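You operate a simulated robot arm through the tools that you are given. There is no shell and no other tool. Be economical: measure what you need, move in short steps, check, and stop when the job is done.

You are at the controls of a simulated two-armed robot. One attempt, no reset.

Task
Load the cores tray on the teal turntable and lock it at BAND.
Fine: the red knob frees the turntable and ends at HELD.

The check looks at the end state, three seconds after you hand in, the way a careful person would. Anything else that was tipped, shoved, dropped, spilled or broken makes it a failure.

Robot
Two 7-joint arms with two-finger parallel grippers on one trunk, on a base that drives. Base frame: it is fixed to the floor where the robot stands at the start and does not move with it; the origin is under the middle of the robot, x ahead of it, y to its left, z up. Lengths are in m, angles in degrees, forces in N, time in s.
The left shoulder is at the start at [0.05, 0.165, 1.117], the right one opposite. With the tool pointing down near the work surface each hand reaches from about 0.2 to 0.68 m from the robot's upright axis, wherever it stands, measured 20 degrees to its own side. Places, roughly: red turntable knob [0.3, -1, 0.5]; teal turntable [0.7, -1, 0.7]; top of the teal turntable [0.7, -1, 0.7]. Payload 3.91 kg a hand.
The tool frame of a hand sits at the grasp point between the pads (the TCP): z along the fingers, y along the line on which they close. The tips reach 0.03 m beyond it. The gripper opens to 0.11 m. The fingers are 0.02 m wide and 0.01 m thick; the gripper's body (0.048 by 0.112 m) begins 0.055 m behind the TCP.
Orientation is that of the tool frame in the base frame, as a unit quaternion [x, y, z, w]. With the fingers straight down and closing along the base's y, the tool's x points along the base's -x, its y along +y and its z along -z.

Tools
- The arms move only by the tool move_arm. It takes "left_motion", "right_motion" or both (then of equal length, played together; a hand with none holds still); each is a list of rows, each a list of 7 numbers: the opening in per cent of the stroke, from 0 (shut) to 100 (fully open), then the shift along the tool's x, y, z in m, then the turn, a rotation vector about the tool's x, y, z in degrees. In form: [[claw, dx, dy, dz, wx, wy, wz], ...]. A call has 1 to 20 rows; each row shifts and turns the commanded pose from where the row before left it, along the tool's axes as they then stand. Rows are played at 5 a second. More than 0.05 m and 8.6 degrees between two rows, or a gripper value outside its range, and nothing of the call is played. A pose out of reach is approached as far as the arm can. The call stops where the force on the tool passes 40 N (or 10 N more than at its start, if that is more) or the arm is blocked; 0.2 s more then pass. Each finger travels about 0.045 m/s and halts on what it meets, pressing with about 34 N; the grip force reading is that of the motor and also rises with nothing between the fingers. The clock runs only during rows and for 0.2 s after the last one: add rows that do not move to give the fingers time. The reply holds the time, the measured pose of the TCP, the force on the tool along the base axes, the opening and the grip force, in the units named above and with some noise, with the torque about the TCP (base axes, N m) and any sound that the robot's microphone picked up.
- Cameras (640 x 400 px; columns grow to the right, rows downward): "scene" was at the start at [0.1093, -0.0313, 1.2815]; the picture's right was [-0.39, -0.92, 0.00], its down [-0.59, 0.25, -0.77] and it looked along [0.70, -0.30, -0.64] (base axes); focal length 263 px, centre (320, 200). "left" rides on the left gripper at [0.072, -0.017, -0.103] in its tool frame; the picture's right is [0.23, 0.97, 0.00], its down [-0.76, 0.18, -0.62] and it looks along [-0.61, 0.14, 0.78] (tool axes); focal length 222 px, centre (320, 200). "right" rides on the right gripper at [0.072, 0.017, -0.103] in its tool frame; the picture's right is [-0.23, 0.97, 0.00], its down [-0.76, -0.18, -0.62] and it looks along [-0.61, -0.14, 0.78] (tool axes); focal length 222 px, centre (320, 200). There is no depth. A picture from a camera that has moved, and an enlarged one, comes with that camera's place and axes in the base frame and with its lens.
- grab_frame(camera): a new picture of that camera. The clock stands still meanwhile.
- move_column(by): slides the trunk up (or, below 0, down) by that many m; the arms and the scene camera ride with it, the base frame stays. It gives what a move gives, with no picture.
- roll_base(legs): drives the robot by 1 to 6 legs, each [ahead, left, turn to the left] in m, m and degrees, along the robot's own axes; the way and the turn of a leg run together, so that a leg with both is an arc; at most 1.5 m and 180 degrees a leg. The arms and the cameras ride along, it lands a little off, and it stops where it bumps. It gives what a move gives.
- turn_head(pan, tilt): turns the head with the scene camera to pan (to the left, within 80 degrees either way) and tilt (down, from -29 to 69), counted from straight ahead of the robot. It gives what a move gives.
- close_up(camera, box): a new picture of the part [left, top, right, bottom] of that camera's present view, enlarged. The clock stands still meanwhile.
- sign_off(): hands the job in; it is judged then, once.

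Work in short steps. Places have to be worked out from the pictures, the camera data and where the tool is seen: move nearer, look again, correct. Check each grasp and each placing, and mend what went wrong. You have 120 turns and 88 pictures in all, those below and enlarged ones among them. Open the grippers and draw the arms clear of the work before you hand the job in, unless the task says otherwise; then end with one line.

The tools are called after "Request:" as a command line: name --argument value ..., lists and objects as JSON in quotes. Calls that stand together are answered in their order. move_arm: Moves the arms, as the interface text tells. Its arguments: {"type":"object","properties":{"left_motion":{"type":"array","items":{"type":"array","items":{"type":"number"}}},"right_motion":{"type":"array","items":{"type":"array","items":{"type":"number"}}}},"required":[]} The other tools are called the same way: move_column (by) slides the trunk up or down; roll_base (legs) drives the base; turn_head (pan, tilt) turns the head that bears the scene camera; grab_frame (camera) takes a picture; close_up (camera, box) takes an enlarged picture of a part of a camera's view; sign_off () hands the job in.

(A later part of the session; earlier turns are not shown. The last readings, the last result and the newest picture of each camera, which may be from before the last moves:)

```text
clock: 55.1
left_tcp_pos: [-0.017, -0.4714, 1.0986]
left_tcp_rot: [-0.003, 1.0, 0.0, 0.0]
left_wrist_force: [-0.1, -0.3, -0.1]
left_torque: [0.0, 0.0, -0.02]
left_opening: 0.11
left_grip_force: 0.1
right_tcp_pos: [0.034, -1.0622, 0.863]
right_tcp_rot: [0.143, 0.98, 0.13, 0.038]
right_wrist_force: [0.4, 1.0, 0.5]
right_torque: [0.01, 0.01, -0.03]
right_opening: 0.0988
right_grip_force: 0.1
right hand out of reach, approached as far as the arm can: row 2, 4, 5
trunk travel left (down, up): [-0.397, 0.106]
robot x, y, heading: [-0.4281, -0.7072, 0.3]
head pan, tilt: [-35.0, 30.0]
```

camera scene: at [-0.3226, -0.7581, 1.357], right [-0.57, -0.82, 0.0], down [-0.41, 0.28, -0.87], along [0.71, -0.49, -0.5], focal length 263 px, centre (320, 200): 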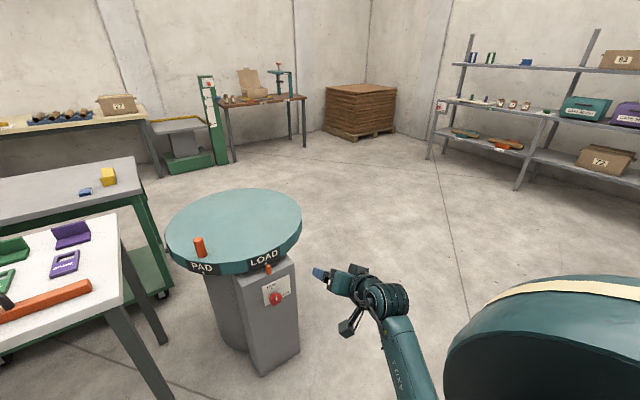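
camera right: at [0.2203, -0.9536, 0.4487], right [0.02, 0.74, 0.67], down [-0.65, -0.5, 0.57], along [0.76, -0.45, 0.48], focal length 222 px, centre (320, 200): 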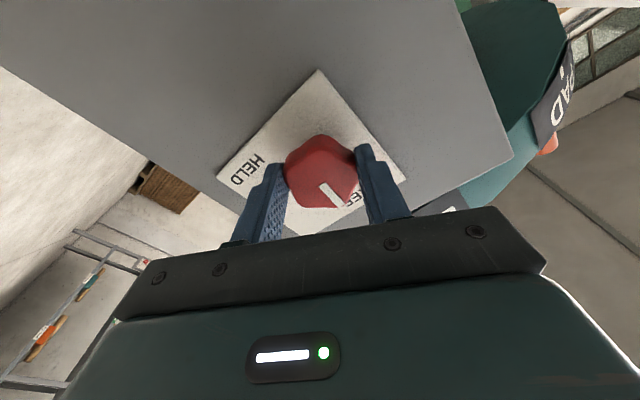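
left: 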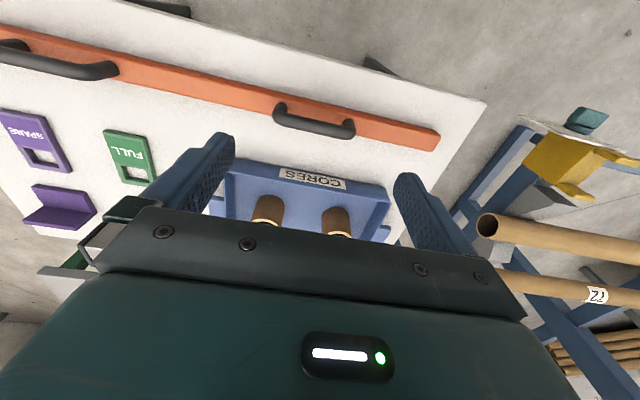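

The tool is nearly down now. I'll level it, yaw it so the closing axis lies along the peg's tangent, then drive closer.

Request:
move_arm --right_motion '[[90, 0, 0, 0, 7.7, 1.08, 0], [90, 0, 0, 0, 7.7, 1.08, 0], [90, 0, 0, 0, 0, 0, 7.2], [90, 0, 0, 0, 0, 0, 7.2], [90, 0, 0, 0, 0, 0, 7.2], [90, 0, 0, 0, 0, 0, 7.2], [90, 0, 0, 0, 0, 0, 0]]'

Request:
roll_base --legs '[[0.38, -0.1, 0]]'

Request:
grab_frame --camera "scene"

Request:
grab_frame --camera "right"

```text
clock: 56.7
left_tcp_pos: [-0.0162, -0.4714, 1.0983]
left_tcp_rot: [-0.003, 1.0, 0.0, 0.001]
left_wrist_force: [0.0, -0.1, -0.7]
left_torque: [-0.01, -0.01, 0.01]
left_opening: 0.1102
left_grip_force: 0.1
right_tcp_pos: [0.0324, -1.0612, 0.8638]
right_tcp_rot: [0.386, 0.923, 0.0, 0.001]
right_wrist_force: [-0.2, 0.4, -0.2]
right_torque: [0.0, 0.02, 0.01]
right_opening: 0.0989
right_grip_force: 0.1
trunk travel left (down, up): [-0.397, 0.106]
robot x, y, heading: [-0.4235, -0.7092, 0.4]
head pan, tilt: [-35.0, 30.0]
```

```text
clock: 59.2
left_tcp_pos: [0.3724, -0.5649, 1.0981]
left_tcp_rot: [-0.008, 1.0, 0.0, 0.001]
left_wrist_force: [0.0, 0.1, 0.0]
left_torque: [-0.02, 0.03, -0.02]
left_opening: 0.11
left_grip_force: 0.0
right_tcp_pos: [0.4269, -1.1553, 0.863]
right_tcp_rot: [0.381, 0.924, 0.0, 0.0]
right_wrist_force: [1.0, -0.2, 0.7]
right_torque: [0.01, 0.01, 0.03]
right_opening: 0.0988
right_grip_force: 0.0
trunk travel left (down, up): [-0.397, 0.106]
robot x, y, heading: [-0.0388, -0.8069, 0.7]
head pan, tilt: [-35.0, 30.0]
```

```text
59 pictures are left
camera scene: at [0.0683, -0.8547, 1.3569], right [-0.56, -0.83, 0.0], down [-0.41, 0.28, -0.87], along [0.72, -0.49, -0.5], focal length 263 px, centre (320, 200)
```

scene: 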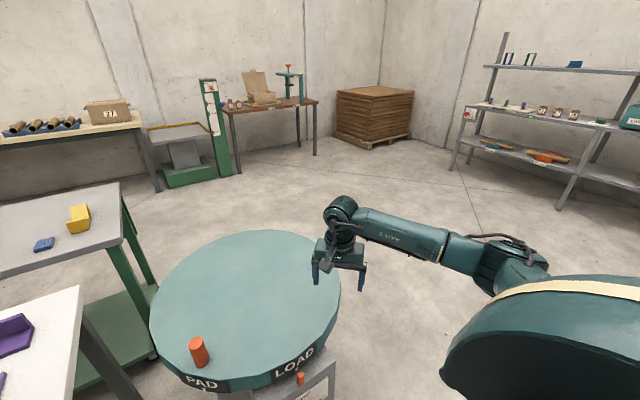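

```text
58 pictures are left
camera right: at [0.3863, -1.0917, 0.968], right [0.85, 0.53, 0.0], down [0.41, -0.66, 0.62], along [0.33, -0.53, -0.78], focal length 222 px, centre (320, 200)
```

right: 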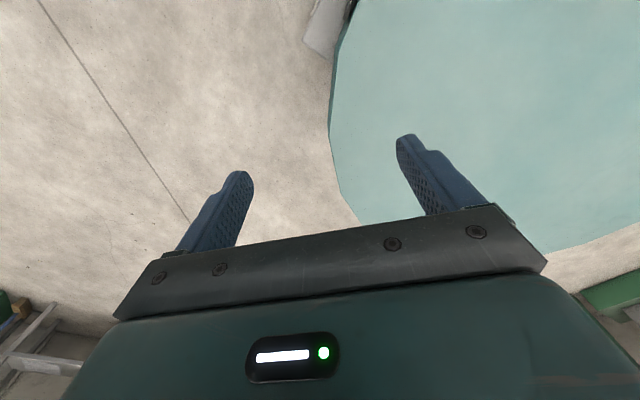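

The peg is confirmed at (0.512, −0.822). I'll move over it, staying high.

Request:
move_arm --right_motion '[[80, 0.0218, 0.037, 0, 0, 0, 0], [80, 0.0218, 0.037, 0, 0, 0, 0], [80, 0.0218, 0.037, 0, 0, 0, 0], [80, 0.0218, 0.037, 0, 0, 0, 0], [80, 0.0218, 0.037, 0, 0, 0, 0], [80, 0.0218, 0.037, 0, 0, 0, 0], [80, 0.0218, 0.037, 0, 0, 0, 0], [80, 0.0218, 0.037, 0, 0, 0, 0], [80, 0, 0, 0, 0, 0, 0]]'

Request:
grab_frame --camera "right"

```text
clock: 61.2
left_tcp_pos: [0.3709, -0.5642, 1.0986]
left_tcp_rot: [-0.006, 1.0, -0.001, 0.0]
left_wrist_force: [0.6, 0.4, 0.5]
left_torque: [0.01, -0.01, -0.01]
left_opening: 0.11
left_grip_force: 0.0
right_tcp_pos: [0.5128, -0.8244, 0.865]
right_tcp_rot: [0.382, 0.924, 0.0, 0.0]
right_wrist_force: [0.3, 0.1, 0.7]
right_torque: [0.0, 0.01, -0.01]
right_opening: 0.0879
right_grip_force: 0.1
trunk travel left (down, up): [-0.397, 0.106]
robot x, y, heading: [-0.0409, -0.8052, 0.7]
head pan, tilt: [-35.0, 30.0]
```

```text
57 pictures are left
camera right: at [0.4728, -0.7618, 0.9691], right [0.85, 0.53, 0.0], down [0.41, -0.66, 0.62], along [0.33, -0.53, -0.78], focal length 222 px, centre (320, 200)
```

right: 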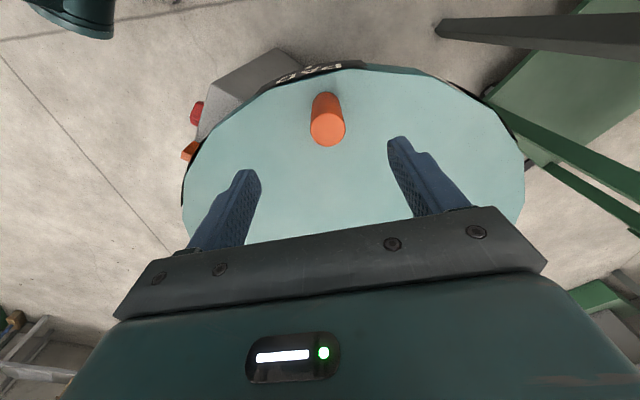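

The peg top is at (0.517, −0.822), matching. Descending to grip height and closing.

Request:
move_arm --right_motion '[[80, 0, 0, 0.04, 0, 0, 0], [80, 0, 0, 0.04, 0, 0, 0], [80, 0, 0, 0.03, 0, 0, 0], [50, 0, 0, 0, 0, 0, 0], [15, 0, 0, 0, 0, 0, 0], [15, 0, 0, 0, 0, 0, 0], [15, 0, 0, 0, 0, 0, 0], [15, 0, 0, 0, 0, 0, 0]]'

Request:
grab_frame --camera "right"

```text
clock: 63.0
left_tcp_pos: [0.3717, -0.5644, 1.0983]
left_tcp_rot: [-0.007, 1.0, 0.0, 0.0]
left_wrist_force: [-0.1, 0.5, -0.2]
left_torque: [-0.01, 0.03, 0.0]
left_opening: 0.1103
left_grip_force: 0.1
right_tcp_pos: [0.51, -0.8223, 0.7551]
right_tcp_rot: [0.382, 0.924, 0.0, 0.0]
right_wrist_force: [-3.4, 1.0, -2.1]
right_torque: [0.21, -0.48, -0.16]
right_opening: 0.0317
right_grip_force: 44.8
trunk travel left (down, up): [-0.397, 0.106]
robot x, y, heading: [-0.0326, -0.8044, 0.7]
head pan, tilt: [-35.0, 30.0]
```

```text
56 pictures are left
camera right: at [0.4707, -0.759, 0.8594], right [0.85, 0.53, 0.0], down [0.41, -0.66, 0.62], along [0.33, -0.53, -0.78], focal length 222 px, centre (320, 200)
```

right: 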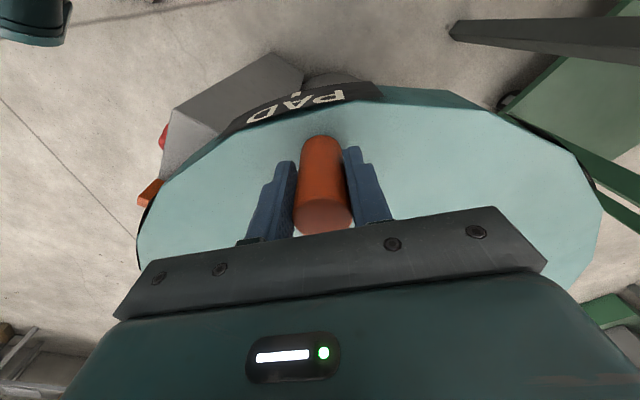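

The peg is gripped, diameter 0.032. A rim fit puts the turntable centre at about (0.70, −1.008), so r is about 0.266. I'll sweep it counter-clockwise along the arc with the hand turning, first 45°.

Request:
move_arm --right_motion '[[15, -0.0023, -0.0347, 0, 0, 0, -7.5], [15, -0.0023, -0.0347, 0, 0, 0, -7.5], [15, -0.0023, -0.0347, 0, 0, 0, -7.5], [15, -0.0023, -0.0347, 0, 0, 0, -7.5], [15, -0.0023, -0.0347, 0, 0, 0, -7.5], [15, -0.0023, -0.0347, 0, 0, 0, -7.5], [15, 0, 0, 0, 0, 0, 0]]'

Request:
grab_frame --camera "scene"

```text
clock: 64.6
left_tcp_pos: [0.37, -0.5655, 1.099]
left_tcp_rot: [-0.006, 1.0, 0.0, 0.001]
left_wrist_force: [0.7, 0.7, -0.7]
left_torque: [0.02, 0.0, 0.0]
left_opening: 0.1102
left_grip_force: 0.0
right_tcp_pos: [0.4298, -1.0116, 0.7552]
right_tcp_rot: [0.001, 1.0, 0.0, -0.004]
right_wrist_force: [-9.5, -0.1, 17.6]
right_torque: [-0.42, 0.58, -0.3]
right_opening: 0.0318
right_grip_force: 45.2
trunk travel left (down, up): [-0.397, 0.106]
robot x, y, heading: [-0.0354, -0.8012, 0.8]
head pan, tilt: [-35.0, 30.0]
stopped in row 7 (right hand): the force on the tool passed its limit at 41 N (the readings are from after the stop); the commanded pose is now the measured one
```

```text
55 pictures are left
camera scene: at [0.0651, -0.8539, 1.3574], right [-0.56, -0.83, 0.0], down [-0.41, 0.28, -0.87], along [0.72, -0.49, -0.5], focal length 263 px, centre (320, 200)
```

scene: 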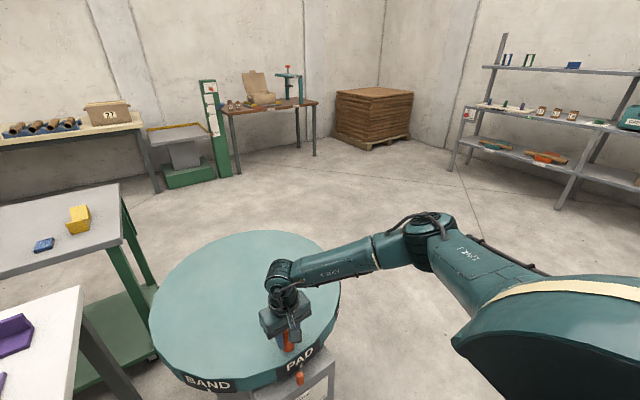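

Halfway, PAD is at the pointer. It stopped on a brief force peak, so I'll continue with half-size rows.

Request:
move_arm --right_motion '[[15, -0.0006, -0.0174, 0, 0, 0, -3.75], [15, -0.0006, -0.0174, 0, 0, 0, -3.75], [15, -0.0006, -0.0174, 0, 0, 0, -3.75], [15, -0.0006, -0.0174, 0, 0, 0, -3.75], [15, -0.0006, -0.0174, 0, 0, 0, -3.75], [15, -0.0006, -0.0174, 0, 0, 0, -3.75], [15, -0.0006, -0.0174, 0, 0, 0, -3.75], [15, -0.0006, -0.0174, 0, 0, 0, -3.75], [15, -0.0006, -0.0174, 0, 0, 0, -3.75], [15, -0.0006, -0.0174, 0, 0, 0, -3.75], [15, -0.0006, -0.0174, 0, 0, 0, -3.75], [15, 0, 0, 0, 0, 0, 0], [15, 0, 0, 0, 0, 0, 0]]'

Request:
close_up --camera "scene" --box '[160, 280, 352, 400]'

```text
clock: 67.4
left_tcp_pos: [0.3699, -0.565, 1.0989]
left_tcp_rot: [-0.007, 1.0, 0.0, 0.001]
left_wrist_force: [-0.2, -1.3, 0.0]
left_torque: [-0.01, 0.02, 0.02]
left_opening: 0.11
left_grip_force: 0.0
right_tcp_pos: [0.4539, -1.1211, 0.7554]
right_tcp_rot: [-0.21, 0.978, -0.001, -0.002]
right_wrist_force: [-0.2, -1.0, 19.4]
right_torque: [-0.22, -0.79, -0.72]
right_opening: 0.0318
right_grip_force: 44.2
right hand out of reach, approached as far as the arm can: row 7, 8, 9, 10, 11
trunk travel left (down, up): [-0.397, 0.106]
robot x, y, heading: [-0.0371, -0.8026, 0.7]
head pan, tilt: [-35.0, 30.0]
```

```text
3.33 times, centred on (256, 340) of scene
camera zoom: at [0.0657, -0.8541, 1.3573], right [-0.56, -0.83, 0.0], down [-0.41, 0.28, -0.87], along [0.72, -0.49, -0.5], focal length 878 px, centre (533, -267)
```

zoom: 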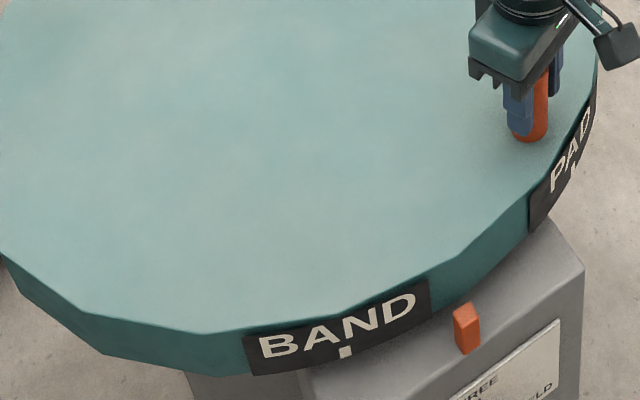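

BAND is about 21° short of the pointer and the wrist has reached its yaw limit. The peg is round, so I'll finish the arc by translating only and let it turn in the grip.

Request:
move_arm --right_motion '[[15, -0.001, -0.0123, 0, 0, 0, 0], [15, -0.0011, -0.0123, 0, 0, 0, 0], [15, -0.0015, -0.0123, 0, 0, 0, 0], [15, -0.002, -0.0123, 0, 0, 0, 0], [15, 0, 0, 0, 0, 0, 0]]'

```text
clock: 68.6
left_tcp_pos: [0.3696, -0.5647, 1.1001]
left_tcp_rot: [-0.007, 1.0, 0.0, 0.0]
left_wrist_force: [0.2, -0.2, 0.4]
left_torque: [0.01, -0.04, 0.01]
left_opening: 0.1099
left_grip_force: 0.0
right_tcp_pos: [0.4571, -1.1269, 0.755]
right_tcp_rot: [-0.209, 0.978, -0.001, -0.002]
right_wrist_force: [-6.2, -3.6, 18.4]
right_torque: [0.67, 0.14, 0.05]
right_opening: 0.0314
right_grip_force: 44.9
right hand out of reach, approached as far as the arm can: row 1, 2, 3, 4
trunk travel left (down, up): [-0.397, 0.106]
robot x, y, heading: [-0.0388, -0.809, 0.7]
head pan, tilt: [-35.0, 30.0]
```

Only a few millimetres, so yaw really is the limit. I'll open, un-twist the hand by 35°, regrip and then push by translation.

Request:
move_arm --right_motion '[[60, 0, 0, 0, 0, 0, 0], [60, 0, 0, 0, 0, 0, 0], [60, 0, 0, 0, 0, 0, 7], [60, 0, 0, 0, 0, 0, 7], [60, 0, 0, 0, 0, 0, 7], [60, 0, 0, 0, 0, 0, 7], [60, 0, 0, 0, 0, 0, 7], [15, 0, 0, 0, 0, 0, 0], [15, 0, 0, 0, 0, 0, 0], [15, 0, 0, 0, 0, 0, 0], [15, 0, 0, 0, 0, 0, 0]]'

Request:
grab_frame --camera "right"

```text
clock: 71.0
left_tcp_pos: [0.3737, -0.5651, 1.0966]
left_tcp_rot: [-0.007, 1.0, 0.0, -0.001]
left_wrist_force: [-0.1, -0.3, -0.2]
left_torque: [0.02, -0.01, -0.01]
left_opening: 0.1098
left_grip_force: 0.0
right_tcp_pos: [0.4595, -1.1274, 0.7545]
right_tcp_rot: [0.094, 0.996, 0.0, -0.003]
right_wrist_force: [7.0, 4.0, -1.9]
right_torque: [0.42, -0.32, 0.03]
right_opening: 0.0316
right_grip_force: 45.0
trunk travel left (down, up): [-0.397, 0.106]
robot x, y, heading: [-0.0409, -0.8022, 1.1]
head pan, tilt: [-35.0, 30.0]
```

```text
53 pictures are left
camera right: at [0.3907, -1.0975, 0.8593], right [0.4, 0.91, 0.0], down [0.72, -0.32, 0.62], along [0.57, -0.25, -0.79], focal length 222 px, centre (320, 200)
```

right: 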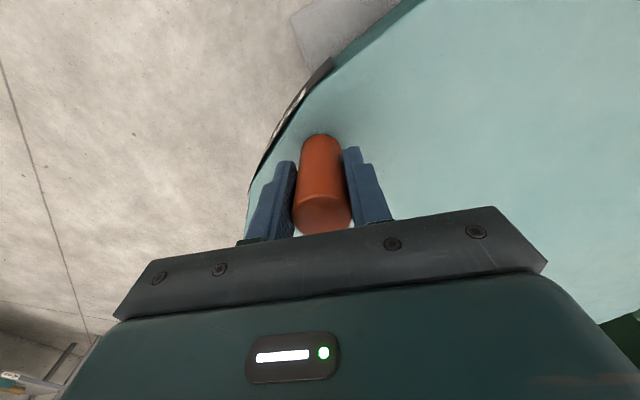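

Regripped at 206° with yaw to spare. Translating along the remaining 19° or so of arc.

Request:
move_arm --right_motion '[[15, -0.009, -0.0118, 0, 0, 0, 0], [15, -0.01, -0.0112, 0, 0, 0, 0], [15, -0.0103, -0.0107, 0, 0, 0, 0], [15, -0.0114, -0.01, 0, 0, 0, 0], [15, -0.0118, -0.0095, 0, 0, 0, 0], [15, -0.0123, -0.0089, 0, 0, 0, 0], [15, 0, 0, 0, 0, 0, 0], [15, 0, 0, 0, 0, 0, 0]]'

Request:
close_up --camera "scene" --box '[160, 280, 352, 400]'

```text
clock: 72.2
left_tcp_pos: [0.3689, -0.5651, 1.099]
left_tcp_rot: [-0.006, 1.0, 0.0, 0.0]
left_wrist_force: [0.1, 0.3, 0.0]
left_torque: [0.03, -0.01, 0.02]
left_opening: 0.11
left_grip_force: 0.1
right_tcp_pos: [0.4918, -1.1801, 0.7536]
right_tcp_rot: [0.088, 0.996, 0.004, -0.014]
right_wrist_force: [-12.1, 5.9, 16.2]
right_torque: [-0.6, 0.17, -0.22]
right_opening: 0.0317
right_grip_force: 44.9
trunk travel left (down, up): [-0.397, 0.106]
robot x, y, heading: [-0.0384, -0.8054, 0.7]
head pan, tilt: [-35.0, 30.0]
stopped in row 6 (right hand): the force on the tool passed its limit at 49 N (the readings are from after the stop); the commanded pose is now the measured one
```

```text
3.33 times, centred on (256, 340) of scene
camera zoom: at [0.0642, -0.8536, 1.3577], right [-0.56, -0.83, 0.0], down [-0.41, 0.28, -0.87], along [0.72, -0.49, -0.5], focal length 878 px, centre (533, -267)
```

zoom: 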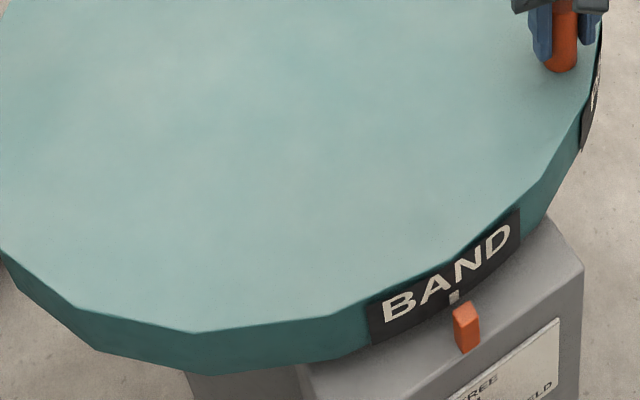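

BAND's tick is about 5–6° short of the pointer. I'll finish with small steps.

Request:
move_arm --right_motion '[[15, -0.0046, -0.0033, -0.001, 0, 0, 0], [15, -0.0046, -0.0033, 0, 0, 0, 0], [15, -0.0046, -0.0033, 0, 0, 0, 0], [15, -0.0046, -0.0033, 0, 0, 0, 0], [15, -0.0046, -0.0033, 0, 0, 0, 0], [15, 0, 0, 0, 0, 0, 0], [15, 0, 0, 0, 0, 0, 0]]'

Request:
close_up --camera "scene" --box '[240, 320, 352, 390]'

```text
clock: 72.7
left_tcp_pos: [0.3691, -0.5645, 1.099]
left_tcp_rot: [-0.006, 1.0, -0.001, 0.001]
left_wrist_force: [-0.9, 0.1, 0.6]
left_torque: [0.01, -0.01, 0.0]
left_opening: 0.11
left_grip_force: 0.1
right_tcp_pos: [0.4915, -1.1801, 0.7549]
right_tcp_rot: [0.086, 0.996, 0.006, -0.02]
right_wrist_force: [-16.9, 5.1, 23.4]
right_torque: [-0.39, 0.52, -0.1]
right_opening: 0.0316
right_grip_force: 45.5
trunk travel left (down, up): [-0.397, 0.106]
robot x, y, heading: [-0.0383, -0.8068, 0.5]
head pan, tilt: [-35.0, 30.0]
stopped in row 2 (right hand): the force on the tool passed its limit at 46 N (the readings are from after the stop); the commanded pose is now the measured one
```

```text
5.71 times, centred on (296, 355) of scene
camera zoom: at [0.0628, -0.8527, 1.3577], right [-0.56, -0.83, 0.0], down [-0.41, 0.28, -0.87], along [0.72, -0.49, -0.5], focal length 1505 px, centre (457, -686)
```

zoom: 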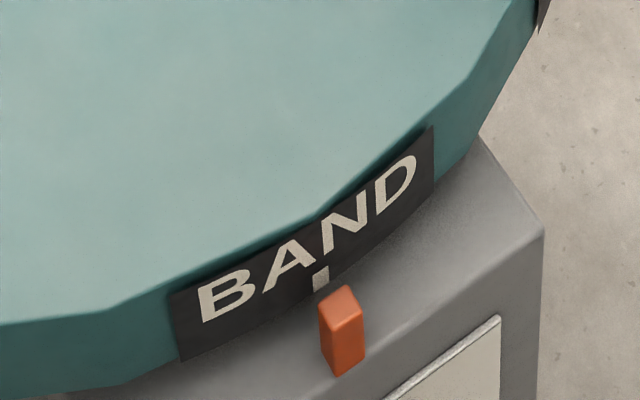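

There is tangential resistance and the hand is slightly tilted. I'll release, see where the table rests, and look at the pointer.

Request:
move_arm --right_motion '[[60, 0, 0, 0, 0, 0, 0], [60, 0, 0, 0, 0, 0, 0], [60, 0, 0, 0, 0, 0, 0], [60, 0, 0, 0, 0, 0, 0]]'

Request:
grab_frame --camera "right"

Request:
close_up --camera "scene" --box '[240, 240, 400, 390]'

```text
clock: 73.7
left_tcp_pos: [0.3712, -0.5652, 1.0992]
left_tcp_rot: [-0.006, 1.0, 0.001, 0.001]
left_wrist_force: [0.3, 0.3, 0.0]
left_torque: [-0.05, 0.05, -0.03]
left_opening: 0.1102
left_grip_force: 0.1
right_tcp_pos: [0.4947, -1.1809, 0.7494]
right_tcp_rot: [0.087, 0.996, 0.007, -0.02]
right_wrist_force: [0.2, 1.0, 0.5]
right_torque: [-0.03, -0.01, -0.01]
right_opening: 0.0659
right_grip_force: 0.1
trunk travel left (down, up): [-0.397, 0.106]
robot x, y, heading: [-0.0412, -0.8077, 0.6]
head pan, tilt: [-35.0, 30.0]
```

```text
50 pictures are left
camera right: at [0.4293, -1.1544, 0.8576], right [0.39, 0.92, 0.0], down [0.74, -0.31, 0.59], along [0.54, -0.23, -0.81], focal length 222 px, centre (320, 200)
```

right: 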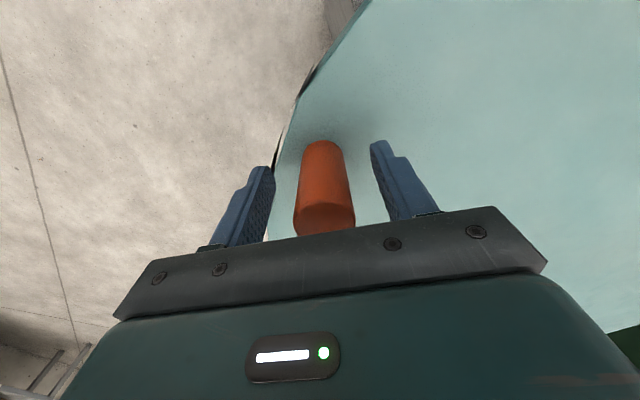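

```text
2.67 times, centred on (320, 315) of scene
camera zoom: at [0.0667, -0.8545, 1.357], right [-0.56, -0.83, 0.0], down [-0.41, 0.28, -0.87], along [0.72, -0.49, -0.5], focal length 702 px, centre (320, -107)
```

zoom: 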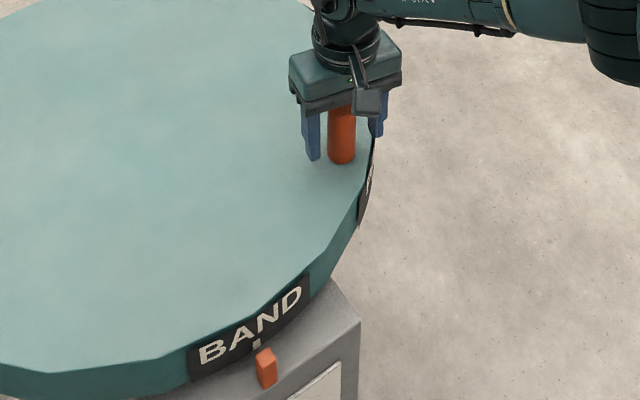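

The peg stayed put and is still about 5° short. The tilt suggests the arm is near a limit in this yaw. I'll level and yaw the hand away from that limit, then push with the fingers as a loose fork.

Request:
move_arm --right_motion '[[60, 0, 0, 0, 0.6, -2.4, 0], [60, 0, 0, 0, 0, 0, 6], [60, 0, 0, -0.004, 0, 0, 6], [60, 0, 0, 0, 0, 0, 0]]'

```text
clock: 74.7
left_tcp_pos: [0.3714, -0.565, 1.0981]
left_tcp_rot: [-0.006, 1.0, 0.0, 0.001]
left_wrist_force: [-0.2, -0.6, 0.2]
left_torque: [-0.02, -0.02, 0.02]
left_opening: 0.1101
left_grip_force: 0.0
right_tcp_pos: [0.4933, -1.1825, 0.7533]
right_tcp_rot: [0.191, 0.982, -0.001, 0.0]
right_wrist_force: [0.3, -0.4, -0.5]
right_torque: [0.03, 0.0, 0.01]
right_opening: 0.0663
right_grip_force: 0.1
trunk travel left (down, up): [-0.397, 0.106]
robot x, y, heading: [-0.0375, -0.805, 0.7]
head pan, tilt: [-35.0, 30.0]
```

Level, with forces near zero. I'll grip again and ease along the tangent about 5.5° in small rows.

Request:
move_arm --right_motion '[[15, 0, 0, 0, 0, 0, 0], [15, 0, 0, 0, 0, 0, 0], [15, 0, 0, 0, 0, 0, 0], [15, 0, 0, 0, 0, 0, 0], [15, -0.0039, -0.0019, 0, 0, 0, 0], [15, -0.0039, -0.0019, 0, 0, 0, 0], [15, -0.0039, -0.0019, 0, 0, 0, 0], [15, -0.0039, -0.0019, 0, 0, 0, 0], [15, -0.0039, -0.0019, 0, 0, 0, 0], [15, -0.0039, -0.0019, 0, 0, 0, 0], [15, 0, 0, 0, 0, 0, 0], [15, 0, 0, 0, 0, 0, 0]]'

Request:
close_up --camera "scene" --box '[240, 320, 352, 390]'

```text
clock: 76.1
left_tcp_pos: [0.3692, -0.5631, 1.0983]
left_tcp_rot: [-0.006, 1.0, 0.0, 0.001]
left_wrist_force: [0.4, 0.5, -0.1]
left_torque: [0.01, 0.01, 0.0]
left_opening: 0.1103
left_grip_force: 0.0
right_tcp_pos: [0.4951, -1.1791, 0.7537]
right_tcp_rot: [0.185, 0.983, 0.002, -0.006]
right_wrist_force: [-9.2, 5.7, 10.3]
right_torque: [-1.11, -0.38, -0.49]
right_opening: 0.0302
right_grip_force: 45.2
trunk travel left (down, up): [-0.397, 0.106]
robot x, y, heading: [-0.0374, -0.807, 0.7]
head pan, tilt: [-35.0, 30.0]
stopped in row 7 (right hand): the force on the tool passed its limit at 49 N (the readings are from after the stop); the commanded pose is now the measured one
```

```text
5.71 times, centred on (296, 355) of scene
camera zoom: at [0.0642, -0.8529, 1.3576], right [-0.56, -0.83, 0.0], down [-0.41, 0.28, -0.87], along [0.72, -0.49, -0.5], focal length 1505 px, centre (457, -686)
```

zoom: 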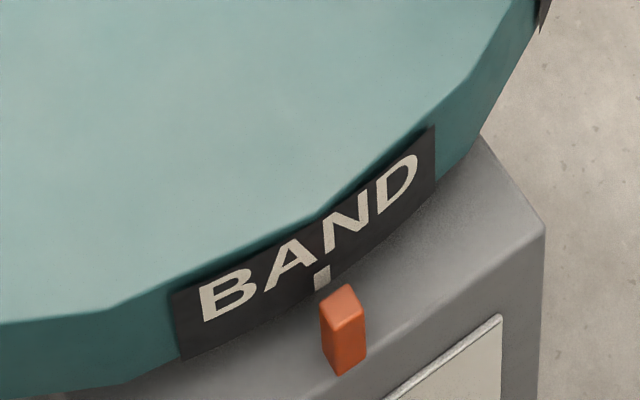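

It does not move further under 49 N. By ray geometry the tick is within about 1° of the pointer, so the "offset" is mostly parallax and BAND seems to be the end stop. I'll release, lift clear, back off and view it head-on.

Request:
move_arm --right_motion '[[70, 0, 0, 0, 0, 0, 0], [70, 0, 0, 0, 0, 0, 0], [70, 0, 0, 0, 0, 0, 0], [70, 0, 0, -0.05, 0, 0, 0], [70, 0, 0, -0.05, 0, 0, 0], [70, 0, 0, -0.04, 0, 0, 0], [70, 0, 0, 0, 0, 0, 0]]'

Request:
roll_base --legs '[[-0.4, -0.13, 0]]'

Request:
turn_head --pan 0 --tilt 40

Request:
close_up --camera "scene" --box '[250, 140, 410, 260]'

```text
clock: 77.7
left_tcp_pos: [0.3701, -0.564, 1.0982]
left_tcp_rot: [-0.007, 1.0, 0.0, 0.0]
left_wrist_force: [-0.2, 0.7, 0.0]
left_torque: [0.02, 0.01, 0.01]
left_opening: 0.1099
left_grip_force: 0.1
right_tcp_pos: [0.5004, -1.1846, 0.8934]
right_tcp_rot: [0.185, 0.983, 0.002, -0.006]
right_wrist_force: [1.5, -0.3, -0.2]
right_torque: [0.03, 0.02, 0.02]
right_opening: 0.0768
right_grip_force: 0.0
trunk travel left (down, up): [-0.397, 0.106]
robot x, y, heading: [-0.0401, -0.8035, 0.7]
head pan, tilt: [-35.0, 30.0]
```

```text
clock: 80.3
left_tcp_pos: [-0.0153, -0.7043, 1.0995]
left_tcp_rot: [0.003, 1.0, 0.0, -0.001]
left_wrist_force: [-0.1, 0.1, -0.4]
left_torque: [-0.01, -0.05, 0.03]
left_opening: 0.1098
left_grip_force: 0.0
right_tcp_pos: [0.1048, -1.3256, 0.8929]
right_tcp_rot: [0.194, 0.981, 0.001, -0.006]
right_wrist_force: [-0.2, 0.9, -0.6]
right_torque: [0.02, 0.04, 0.0]
right_opening: 0.077
right_grip_force: 0.0
trunk travel left (down, up): [-0.397, 0.106]
robot x, y, heading: [-0.4297, -0.9373, -0.3]
head pan, tilt: [-35.0, 30.0]
```

```text
clock: 81.3
left_tcp_pos: [-0.0155, -0.7042, 1.0987]
left_tcp_rot: [0.003, 1.0, 0.0, 0.0]
left_wrist_force: [0.0, -0.5, -0.3]
left_torque: [0.0, -0.03, -0.03]
left_opening: 0.1099
left_grip_force: 0.0
right_tcp_pos: [0.1044, -1.3264, 0.8923]
right_tcp_rot: [0.194, 0.981, 0.003, -0.007]
right_wrist_force: [-0.7, -0.1, -0.1]
right_torque: [-0.03, -0.01, 0.01]
right_opening: 0.0769
right_grip_force: 0.1
trunk travel left (down, up): [-0.397, 0.106]
robot x, y, heading: [-0.4277, -0.9363, -0.3]
head pan, tilt: [0.0, 40.0]
```

```text
3.33 times, centred on (330, 200) of scene
camera zoom: at [-0.3139, -0.9366, 1.3417], right [-0.01, -1.0, 0.0], down [-0.64, 0.0, -0.77], along [0.77, 0.0, -0.64], focal length 878 px, centre (287, 200)
```

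zoom: 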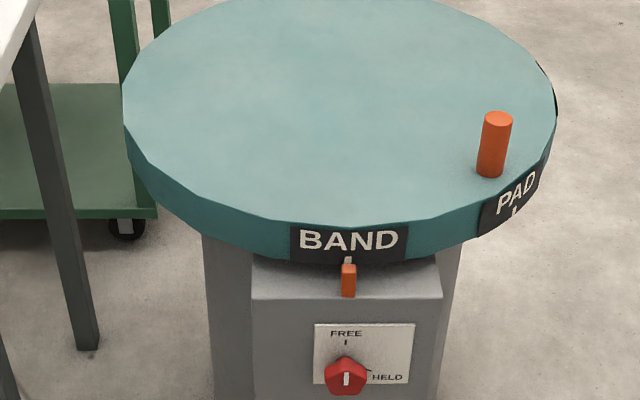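

BAND is exactly at the pointer. I'll lock it now so the table is held while loading: lower the trunk, turn the right hand horizontal the way that worked before, and shift left to face the knob.

Request:
move_column --by -0.36

Request:
move_arm --right_motion '[[70, 0, 0, -0.05, 0, 0, 0], [70, 0, 0, -0.05, 0, 0, 0], [70, 0, 0, -0.05, 0, 0, 0], [70, 0, 0, -0.05, 0, 0, 0], [70, 0.02, 0, -0.02, 0, 0, -7.4], [70, 0.02, 0, 0, 0, 0, -7.4], [70, 0.01, 0, 0, 0, 0, -7.4], [70, 0, 0, 0, 0, -7.6, 0], [70, 0, 0, 0, 0, -7.6, 0], [70, 0, 0, 0, 0, -7.6, 0], [70, 0, 0, 0, 0, -7.6, 0], [70, 0, 0, 0, 0, -7.6, 0], [70, 0, 0, 0, 0, -7.6, 0], [70, 0, 0, 0, 0, -7.6, 0], [70, 0, 0, 0, 0, -7.6, 0], [70, 0, 0, 0, 0, -7.6, 0], [70, 0, 0, 0, 0, -7.6, 0], [70, 0, 0, 0, 0, 0, 0]]'

```text
clock: 84.8
left_tcp_pos: [-0.0149, -0.7034, 0.7397]
left_tcp_rot: [0.003, 1.0, 0.0, 0.0]
left_wrist_force: [-0.7, 0.0, -0.1]
left_torque: [-0.02, -0.02, 0.04]
left_opening: 0.11
left_grip_force: 0.1
right_tcp_pos: [0.1037, -1.3261, 0.5325]
right_tcp_rot: [0.195, 0.981, 0.002, -0.007]
right_wrist_force: [-0.1, 0.2, 1.1]
right_torque: [-0.03, -0.02, -0.01]
right_opening: 0.0769
right_grip_force: 0.0
trunk travel left (down, up): [-0.037, 0.466]
robot x, y, heading: [-0.4275, -0.9382, -0.3]
head pan, tilt: [0.0, 40.0]
```

```text
clock: 88.6
left_tcp_pos: [-0.0159, -0.7038, 0.7392]
left_tcp_rot: [0.003, 1.0, -0.001, -0.001]
left_wrist_force: [1.2, -0.2, 0.1]
left_torque: [-0.01, -0.04, -0.01]
left_opening: 0.1102
left_grip_force: 0.1
right_tcp_pos: [0.0594, -1.3118, 0.7513]
right_tcp_rot: [0.004, 0.791, 0.001, 0.611]
right_wrist_force: [0.4, -0.1, -0.2]
right_torque: [-0.05, -0.03, 0.01]
right_opening: 0.0771
right_grip_force: 0.0
trunk travel left (down, up): [-0.037, 0.466]
robot x, y, heading: [-0.4312, -0.9365, -0.2]
head pan, tilt: [0.0, 40.0]
```

Good. Extend forward, roll +88°, then take out the remaining 14° of pitch.

Request:
move_arm --right_motion '[[70, 0, 0, 0.045, 0, 0, 0], [70, 0, 0, 0.045, 0, 0, 0], [70, 0, 0, 0.045, 0, 0, 0], [70, 0, 0, 0, 0, 0, 8], [70, 0, 0, 0, 0, 0, 8], [70, 0, 0, 0, 0, 0, 8], [70, 0, 0, 0, 0, 0, 8], [70, 0, 0, 0, 0, 0, 8], [70, 0, 0, 0, 0, 0, 8], [70, 0, 0, 0, 0, 0, 8], [70, 0, 0, 0, 0, 0, 8], [70, 0, 0, 0, 0, 0, 8], [70, 0, 0, 0, 0, 0, 8], [70, 0, 0, 0, 0, 0, 8], [70, 0, 0, 0, -7, 0, 0], [70, 0, 0, 0, -7, 0, 0], [70, 0, 0, 0, 0, 0, 0]]'

Request:
roll_base --legs '[[0, 0.235, 0]]'

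```text
clock: 92.2
left_tcp_pos: [-0.0152, -0.7042, 0.7371]
left_tcp_rot: [0.002, 1.0, 0.0, 0.0]
left_wrist_force: [0.3, 0.4, 0.7]
left_torque: [0.0, 0.03, -0.01]
left_opening: 0.1103
left_grip_force: 0.1
right_tcp_pos: [0.1902, -1.3128, 0.7189]
right_tcp_rot: [0.494, 0.511, 0.492, 0.504]
right_wrist_force: [-0.2, -0.2, -0.6]
right_torque: [0.0, -0.02, 0.01]
right_opening: 0.0771
right_grip_force: 0.1
trunk travel left (down, up): [-0.037, 0.466]
robot x, y, heading: [-0.4317, -0.9365, -0.2]
head pan, tilt: [0.0, 40.0]
```

```text
clock: 94.8
left_tcp_pos: [-0.0169, -0.4717, 0.7385]
left_tcp_rot: [-0.002, 1.0, 0.0, 0.0]
left_wrist_force: [0.6, 0.1, -0.2]
left_torque: [0.0, 0.01, -0.02]
left_opening: 0.11
left_grip_force: 0.1
right_tcp_pos: [0.192, -1.0798, 0.7191]
right_tcp_rot: [0.492, 0.514, 0.493, 0.501]
right_wrist_force: [-0.3, -0.5, 0.7]
right_torque: [0.0, 0.02, -0.02]
right_opening: 0.0769
right_grip_force: 0.1
trunk travel left (down, up): [-0.037, 0.466]
robot x, y, heading: [-0.4324, -0.7081, 0.1]
head pan, tilt: [0.0, 40.0]
```

Lower the hand to the knob's line at (−1.008, 0.512).

Request:
move_arm --right_motion '[[80, 0, -0.035, 0, 0, 0, 0], [80, 0, -0.035, 0, 0, 0, 0], [80, 0, -0.035, 0, 0, 0, 0], [80, 0.018, -0.035, 0, 0, 0, 0], [80, 0.018, -0.035, 0, 0, 0, 0], [80, 0.018, -0.032, 0, 0, 0, 0], [80, 0.018, 0, 0, 0, 0, 0], [80, 0, 0, 0, 0, 0, 0]]'

```text
clock: 96.6
left_tcp_pos: [-0.0168, -0.4722, 0.738]
left_tcp_rot: [-0.001, 1.0, 0.0, 0.0]
left_wrist_force: [0.3, -0.1, -0.2]
left_torque: [-0.01, -0.02, 0.0]
left_opening: 0.11
left_grip_force: 0.1
right_tcp_pos: [0.1894, -1.0103, 0.5121]
right_tcp_rot: [0.493, 0.513, 0.493, 0.5]
right_wrist_force: [-0.2, 0.5, -0.3]
right_torque: [-0.01, -0.04, 0.0]
right_opening: 0.0881
right_grip_force: 0.0
trunk travel left (down, up): [-0.037, 0.466]
robot x, y, heading: [-0.4302, -0.7105, 0.2]
head pan, tilt: [0.0, 40.0]
```

Advance to the standoff and roll back −60° so there is room for +120°.

Request:
move_arm --right_motion '[[80, 0, 0, 0.035, 0, 0, 0], [80, 0, 0, 0.035, 0, 0, 0], [80, 0, 0, 0, 0, 0, -7.5], [80, 0, 0, 0, 0, 0, -7.5], [80, 0, 0, 0, 0, 0, -7.5], [80, 0, 0, 0, 0, 0, -7.5], [80, 0, 0, 0, 0, 0, -7.5], [80, 0, 0, 0, 0, 0, -7.5], [80, 0, 0, 0, 0, 0, -7.5], [80, 0, 0, 0, 0, 0, -7.5], [80, 0, 0, 0, 0, 0, 0]]'

Request:
grab_frame --camera "right"

```text
clock: 99.0
left_tcp_pos: [-0.0176, -0.4704, 0.7389]
left_tcp_rot: [-0.002, 1.0, -0.001, 0.001]
left_wrist_force: [0.7, 1.0, 0.5]
left_torque: [0.04, 0.01, -0.02]
left_opening: 0.1098
left_grip_force: 0.0
right_tcp_pos: [0.2589, -1.0108, 0.5081]
right_tcp_rot: [0.169, 0.691, 0.176, 0.681]
right_wrist_force: [0.4, -0.3, 0.4]
right_torque: [0.0, 0.02, 0.01]
right_opening: 0.0882
right_grip_force: 0.0
trunk travel left (down, up): [-0.037, 0.466]
robot x, y, heading: [-0.428, -0.7079, 0.2]
head pan, tilt: [0.0, 40.0]
```

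```text
46 pictures are left
camera right: at [0.1536, -0.9637, 0.4558], right [0.0, 0.75, 0.66], down [-0.61, -0.53, 0.59], along [0.79, -0.4, 0.46], focal length 222 px, centre (320, 200)
```

right: 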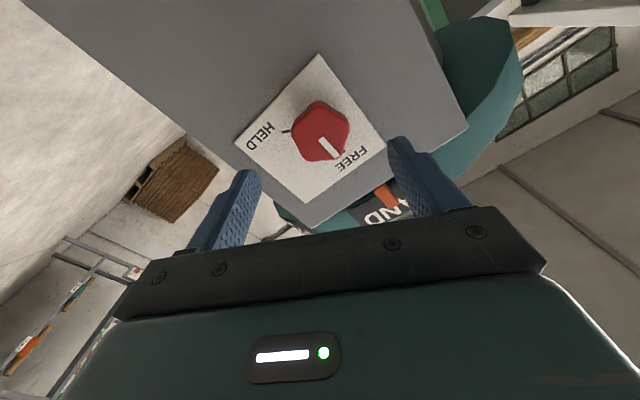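

Knob centred. Advance 0.061 and grip.

Request:
move_arm --right_motion '[[80, -0.0016, 0.003, 0.02, 0, 0, 0], [80, 0, 0, 0.02, 0, 0, 0], [80, 0, 0, 0.021, 0, 0, 0], [60, 0, 0, 0, 0, 0, 0], [20, 0, 0, 0, 0, 0, 0], [20, 0, 0, 0, 0, 0, 0], [20, 0, 0, 0, 0, 0, 0], [20, 0, 0, 0, 0, 0, 0]]'

Request:
move_arm --right_motion '[[20, 0, 0, 0, 0, 0, 8], [20, 0, 0, 0, 0, 0, 8], [20, 0, 0, 0, 0, 0, 8], [20, 0, 0, 0, 0, 0, 8], [20, 0, 0, 0, 0, 0, 8], [20, 0, 0, 0, 0, 0, 8], [20, 0, 0, 0, 0, 0, 8], [20, 0, 0, 0, 0, 0, 0]]'

Request:
grab_frame --camera "right"

```text
clock: 100.8
left_tcp_pos: [-0.016, -0.4722, 0.7381]
left_tcp_rot: [-0.001, 1.0, 0.001, -0.001]
left_wrist_force: [0.3, 0.5, 0.0]
left_torque: [0.0, 0.04, -0.01]
left_opening: 0.11
left_grip_force: 0.1
right_tcp_pos: [0.3198, -1.0107, 0.5092]
right_tcp_rot: [0.172, 0.692, 0.176, 0.679]
right_wrist_force: [5.9, -18.9, -6.4]
right_torque: [0.0, 0.49, -0.14]
right_opening: 0.0457
right_grip_force: 45.4
trunk travel left (down, up): [-0.037, 0.466]
robot x, y, heading: [-0.4245, -0.708, 0.4]
head pan, tilt: [0.0, 40.0]
```

```text
clock: 102.6
left_tcp_pos: [-0.0168, -0.4708, 0.7394]
left_tcp_rot: [-0.002, 1.0, 0.001, 0.0]
left_wrist_force: [-1.0, -0.9, -0.4]
left_torque: [0.02, 0.04, 0.0]
left_opening: 0.1097
left_grip_force: 0.0
right_tcp_pos: [0.3199, -1.01, 0.5106]
right_tcp_rot: [0.475, 0.529, 0.477, 0.517]
right_wrist_force: [-1.6, -13.1, -5.8]
right_torque: [0.02, -0.43, -0.4]
right_opening: 0.0459
right_grip_force: 44.7
trunk travel left (down, up): [-0.037, 0.466]
robot x, y, heading: [-0.4296, -0.7111, -0.0]
head pan, tilt: [0.0, 40.0]
```

```text
45 pictures are left
camera right: at [0.2152, -0.9372, 0.5226], right [0.01, -0.13, 0.99], down [-0.62, -0.78, -0.1], along [0.79, -0.61, -0.09], focal length 222 px, centre (320, 200)
```

right: 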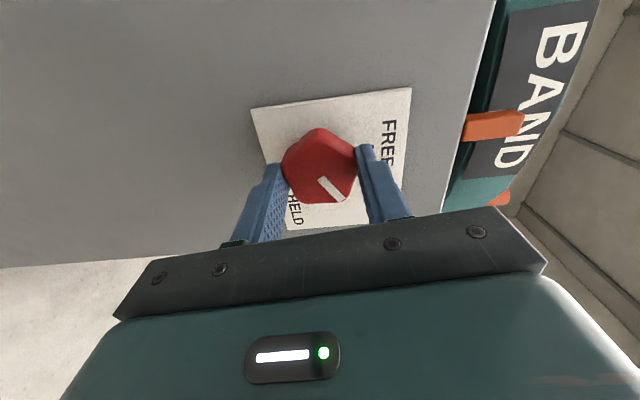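

Turning well; the remaining 64° toward HELD.

Request:
move_arm --right_motion '[[20, 0, 0, 0, 0, 0, 8], [20, 0, 0, 0, 0, 0, 8], [20, 0, 0, 0, 0, 0, 8], [20, 0, 0, 0, 0, 0, 8], [20, 0, 0, 0, 0, 0, 8], [20, 0, 0, 0, 0, 0, 8], [20, 0, 0, 0, 0, 0, 8], [20, 0, 0, 0, 0, 0, 8], [20, 0, 0, 0, 0, 0, 0]]'

Request:
grab_frame --camera "right"

```text
clock: 104.6
left_tcp_pos: [-0.0169, -0.4722, 0.7392]
left_tcp_rot: [-0.002, 1.0, 0.0, -0.001]
left_wrist_force: [0.6, -0.1, -0.4]
left_torque: [0.04, 0.0, -0.04]
left_opening: 0.1098
left_grip_force: 0.1
right_tcp_pos: [0.3205, -1.0098, 0.5123]
right_tcp_rot: [0.683, 0.198, 0.678, 0.187]
right_wrist_force: [-5.4, -12.1, 0.9]
right_torque: [-0.98, -0.61, -0.66]
right_opening: 0.0461
right_grip_force: 44.8
trunk travel left (down, up): [-0.037, 0.466]
robot x, y, heading: [-0.4313, -0.7095, 0.0]
head pan, tilt: [0.0, 40.0]
```

```text
44 pictures are left
camera right: at [0.2166, -0.9878, 0.5856], right [0.01, -0.95, 0.32], down [-0.63, -0.26, -0.74], along [0.78, -0.19, -0.6], focal length 222 px, centre (320, 200)
```

right: 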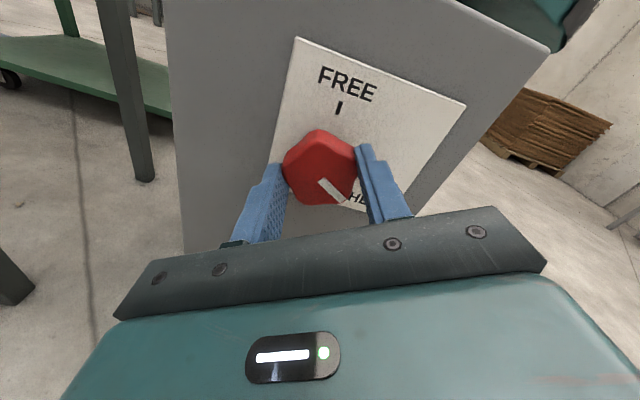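

The knob shows HELD, with torque rising at the stop. I'll open, back out and verify.

Request:
move_arm --right_motion '[[60, 0, 0, 0, 0, 0, 0], [90, 0, 0, 0, 0, 0, 0], [90, 0, 0, 0, 0, 0, 0], [90, 0, 0, -0.03, 0, 0, 0], [90, 0, 0, -0.04, 0, 0, 0], [90, 0, 0, -0.04, 0, 0, 0], [90, 0, 0, -0.03, 0, 0, 0], [90, 0, 0, 0, 0, 0, 0]]'

Request:
close_up --camera "scene" --box '[385, 60, 481, 200]'

```text
clock: 106.4
left_tcp_pos: [-0.0177, -0.4724, 0.7391]
left_tcp_rot: [-0.001, 1.0, 0.0, 0.0]
left_wrist_force: [0.1, -0.1, -0.3]
left_torque: [-0.01, 0.02, 0.01]
left_opening: 0.11
left_grip_force: 0.1
right_tcp_pos: [0.1796, -1.0085, 0.5141]
right_tcp_rot: [0.683, 0.198, 0.678, 0.187]
right_wrist_force: [0.4, -0.1, -0.1]
right_torque: [0.04, -0.05, -0.01]
right_opening: 0.0991
right_grip_force: 0.1
trunk travel left (down, up): [-0.037, 0.466]
robot x, y, heading: [-0.4308, -0.7094, 0.1]
head pan, tilt: [0.0, 40.0]
```

```text
2.86 times, centred on (433, 130) of scene
camera zoom: at [-0.3138, -0.7063, 0.9817], right [0.0, -1.0, 0.0], down [-0.64, 0.0, -0.77], along [0.77, 0.0, -0.64], focal length 752 px, centre (-3, 400)
```

zoom: 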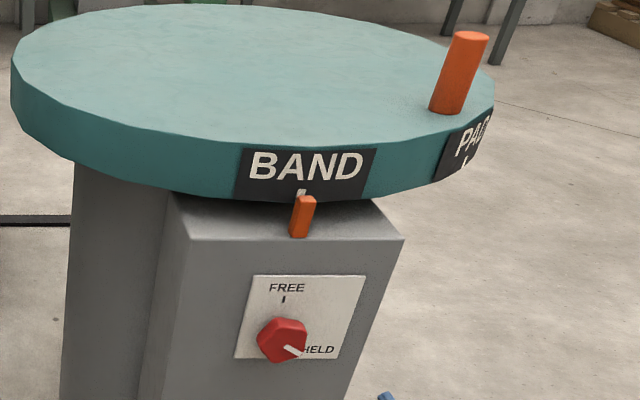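

Locked at BAND, HELD. Now I'll bring the right hand back to tool-down by reversing the known path.

Request:
move_arm --right_motion '[[90, 0, 0, 0, 0, 0, -7.3], [90, 0, 0, 0, 0, 0, -7.3], [90, 0, 0, 0, 0, 0, -7.3], [90, 0, 0, 0, 0, 0, -7.3], [90, 0, 0, 0, 0, 0, -7.3], [90, 0, 0, 0, 0, 0, -7.3], [90, 0, 0, 0, 0, 0, -7.3], [90, 0, 0, 0, 0, 0, -7.3], [90, -0.018, 0.035, 0, 0, 0, 0], [90, -0.018, 0.035, 0, 0, 0, 0], [90, -0.018, 0.035, 0, 0, 0, 0], [90, -0.018, 0.035, 0, 0, 0, 0], [90, 0, 0.035, 0, 0, 0, 0], [90, 0, 0.032, 0, 0, 0, 0], [90, 0, 0, 0, 0, 0, 0]]'

Request:
move_arm --right_motion '[[90, 0, 0, 0, 7, 0, 0], [90, 0, 0, 0, 7, 0, 0], [90, 0, 0, 0, 0, 0, -8], [90, 0, 0, 0, 0, 0, -8], [90, 0, 0, 0, 0, 0, -8], [90, 0, 0, 0, 0, 0, -8], [90, 0, 0, 0, 0, 0, -8], [90, 0, 0, 0, 0, 0, -8], [90, 0, 0, 0, 0, 0, -8], [90, 0, 0, 0, 0, 0, -8], [90, 0, 0, 0, 0, 0, -8], [90, 0, 0, 0, 0, 0, -8], [90, 0, 0, 0, 0, 0, -8], [90, 0, 0, -0.045, 0, 0, 0], [90, 0, 0, -0.045, 0, 0, 0], [90, 0, 0, -0.045, 0, 0, 0], [90, 0, 0, 0, 0, 0, 0]]'

```text
clock: 109.6
left_tcp_pos: [-0.0175, -0.471, 0.738]
left_tcp_rot: [-0.002, 1.0, 0.0, 0.0]
left_wrist_force: [0.4, -0.2, 1.3]
left_torque: [0.03, 0.02, -0.02]
left_opening: 0.1099
left_grip_force: 0.1
right_tcp_pos: [0.1805, -1.0844, 0.7198]
right_tcp_rot: [0.5, 0.505, 0.501, 0.494]
right_wrist_force: [-0.5, 0.9, -0.8]
right_torque: [-0.02, -0.01, 0.02]
right_opening: 0.0989
right_grip_force: 0.0
trunk travel left (down, up): [-0.037, 0.466]
robot x, y, heading: [-0.4305, -0.7068, 0.2]
head pan, tilt: [0.0, 40.0]
```

```text
clock: 113.2
left_tcp_pos: [-0.0169, -0.4708, 0.7376]
left_tcp_rot: [-0.002, 1.0, 0.0, 0.0]
left_wrist_force: [-0.3, -0.3, 0.0]
left_torque: [0.04, 0.03, -0.01]
left_opening: 0.1101
left_grip_force: 0.1
right_tcp_pos: [0.2108, -1.2249, 0.6682]
right_tcp_rot: [0.006, 0.792, 0.019, 0.61]
right_wrist_force: [1.0, -1.0, 0.0]
right_torque: [-0.01, 0.0, 0.03]
right_opening: 0.099
right_grip_force: 0.1
right hand out of reach, approached as far as the arm can: row 5, 6, 7, 8, 9, 10, 11, 12, 13, 14, 15, 16
trunk travel left (down, up): [-0.037, 0.466]
robot x, y, heading: [-0.4307, -0.7071, 0.2]
head pan, tilt: [0.0, 40.0]
```

Orientation is back at roll 0, though further out to the side. Pull in and pitch down.

Request:
move_arm --right_motion '[[90, 0, 0.03, -0.035, 0, 0, 0], [90, 0, 0.03, -0.035, 0, 0, 0], [90, 0, 0.03, -0.035, 0, 0, 0], [90, 0, 0, 0, 0, 7.6, 0], [90, 0, 0, 0, 0, 7.6, 0], [90, 0, 0, 0, 0, 7.6, 0], [90, 0, 0, 0, 0, 7.6, 0], [90, 0, 0, 0, 0, 7.6, 0], [90, 0, 0, 0, 0, 7.6, 0], [90, 0, 0, 0, 0, 7.6, 0], [90, 0, 0, 0, 0, 7.6, 0], [90, 0, 0, 0, 0, 7.6, 0], [90, 0, 0, 0, 0, 6.6, 0], [90, 0, 0, 0, 0, 0, 0]]'

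Request:
move_column --by 0.4

```text
clock: 116.2
left_tcp_pos: [-0.0171, -0.4722, 0.7382]
left_tcp_rot: [-0.002, 1.0, 0.0, 0.0]
left_wrist_force: [0.6, 0.1, -0.2]
left_torque: [0.0, 0.0, 0.0]
left_opening: 0.1101
left_grip_force: 0.0
right_tcp_pos: [0.1128, -1.2146, 0.7011]
right_tcp_rot: [0.018, 0.98, 0.008, 0.198]
right_wrist_force: [0.6, -0.7, 0.1]
right_torque: [-0.03, -0.01, 0.05]
right_opening: 0.0989
right_grip_force: 0.0
right hand out of reach, approached as far as the arm can: row 1, 2, 3, 9, 10, 11, 12, 13
trunk travel left (down, up): [-0.037, 0.466]
robot x, y, heading: [-0.4274, -0.7106, 0.2]
head pan, tilt: [0.0, 40.0]
```

```text
clock: 120.0
left_tcp_pos: [-0.0177, -0.471, 1.138]
left_tcp_rot: [-0.002, 1.0, 0.0, 0.0]
left_wrist_force: [-0.6, 0.0, -0.5]
left_torque: [0.0, 0.01, -0.01]
left_opening: 0.1102
left_grip_force: 0.1
right_tcp_pos: [0.1106, -1.2132, 1.1013]
right_tcp_rot: [0.018, 0.98, 0.01, 0.198]
right_wrist_force: [0.0, 0.5, -0.2]
right_torque: [-0.01, 0.0, -0.03]
right_opening: 0.0989
right_grip_force: 0.1
trunk travel left (down, up): [-0.437, 0.066]
robot x, y, heading: [-0.4306, -0.7116, -0.0]
head pan, tilt: [0.0, 40.0]
```

Bring it inward and finish the last 23° of pitch.

Request:
move_arm --right_motion '[[90, 0.01, 0.04, -0.01, 0, 0, 0], [90, 0.01, 0.04, -0.01, 0, 0, 0], [90, 0.01, 0.04, -0.01, 0, 0, 0], [90, 0.01, 0.04, -0.01, 0, 0, 0], [90, 0, 0, 0, 0, 7.6, 0], [90, 0, 0, 0, 0, 7.6, 0], [90, 0, 0, 0, 0, 7.6, 0], [90, 0, 0, 0, 0, 0, 0]]'

```text
clock: 121.8
left_tcp_pos: [-0.0169, -0.4716, 1.1382]
left_tcp_rot: [-0.002, 1.0, 0.0, 0.0]
left_wrist_force: [0.9, -0.2, 0.8]
left_torque: [0.0, 0.01, -0.04]
left_opening: 0.11
left_grip_force: 0.1
right_tcp_pos: [0.0628, -1.0534, 1.127]
right_tcp_rot: [0.016, 1.0, 0.013, 0.001]
right_wrist_force: [-0.2, 0.8, -0.2]
right_torque: [0.03, 0.01, 0.01]
right_opening: 0.099
right_grip_force: 0.1
trunk travel left (down, up): [-0.437, 0.066]
robot x, y, heading: [-0.4274, -0.7098, -0.0]
head pan, tilt: [0.0, 40.0]
```

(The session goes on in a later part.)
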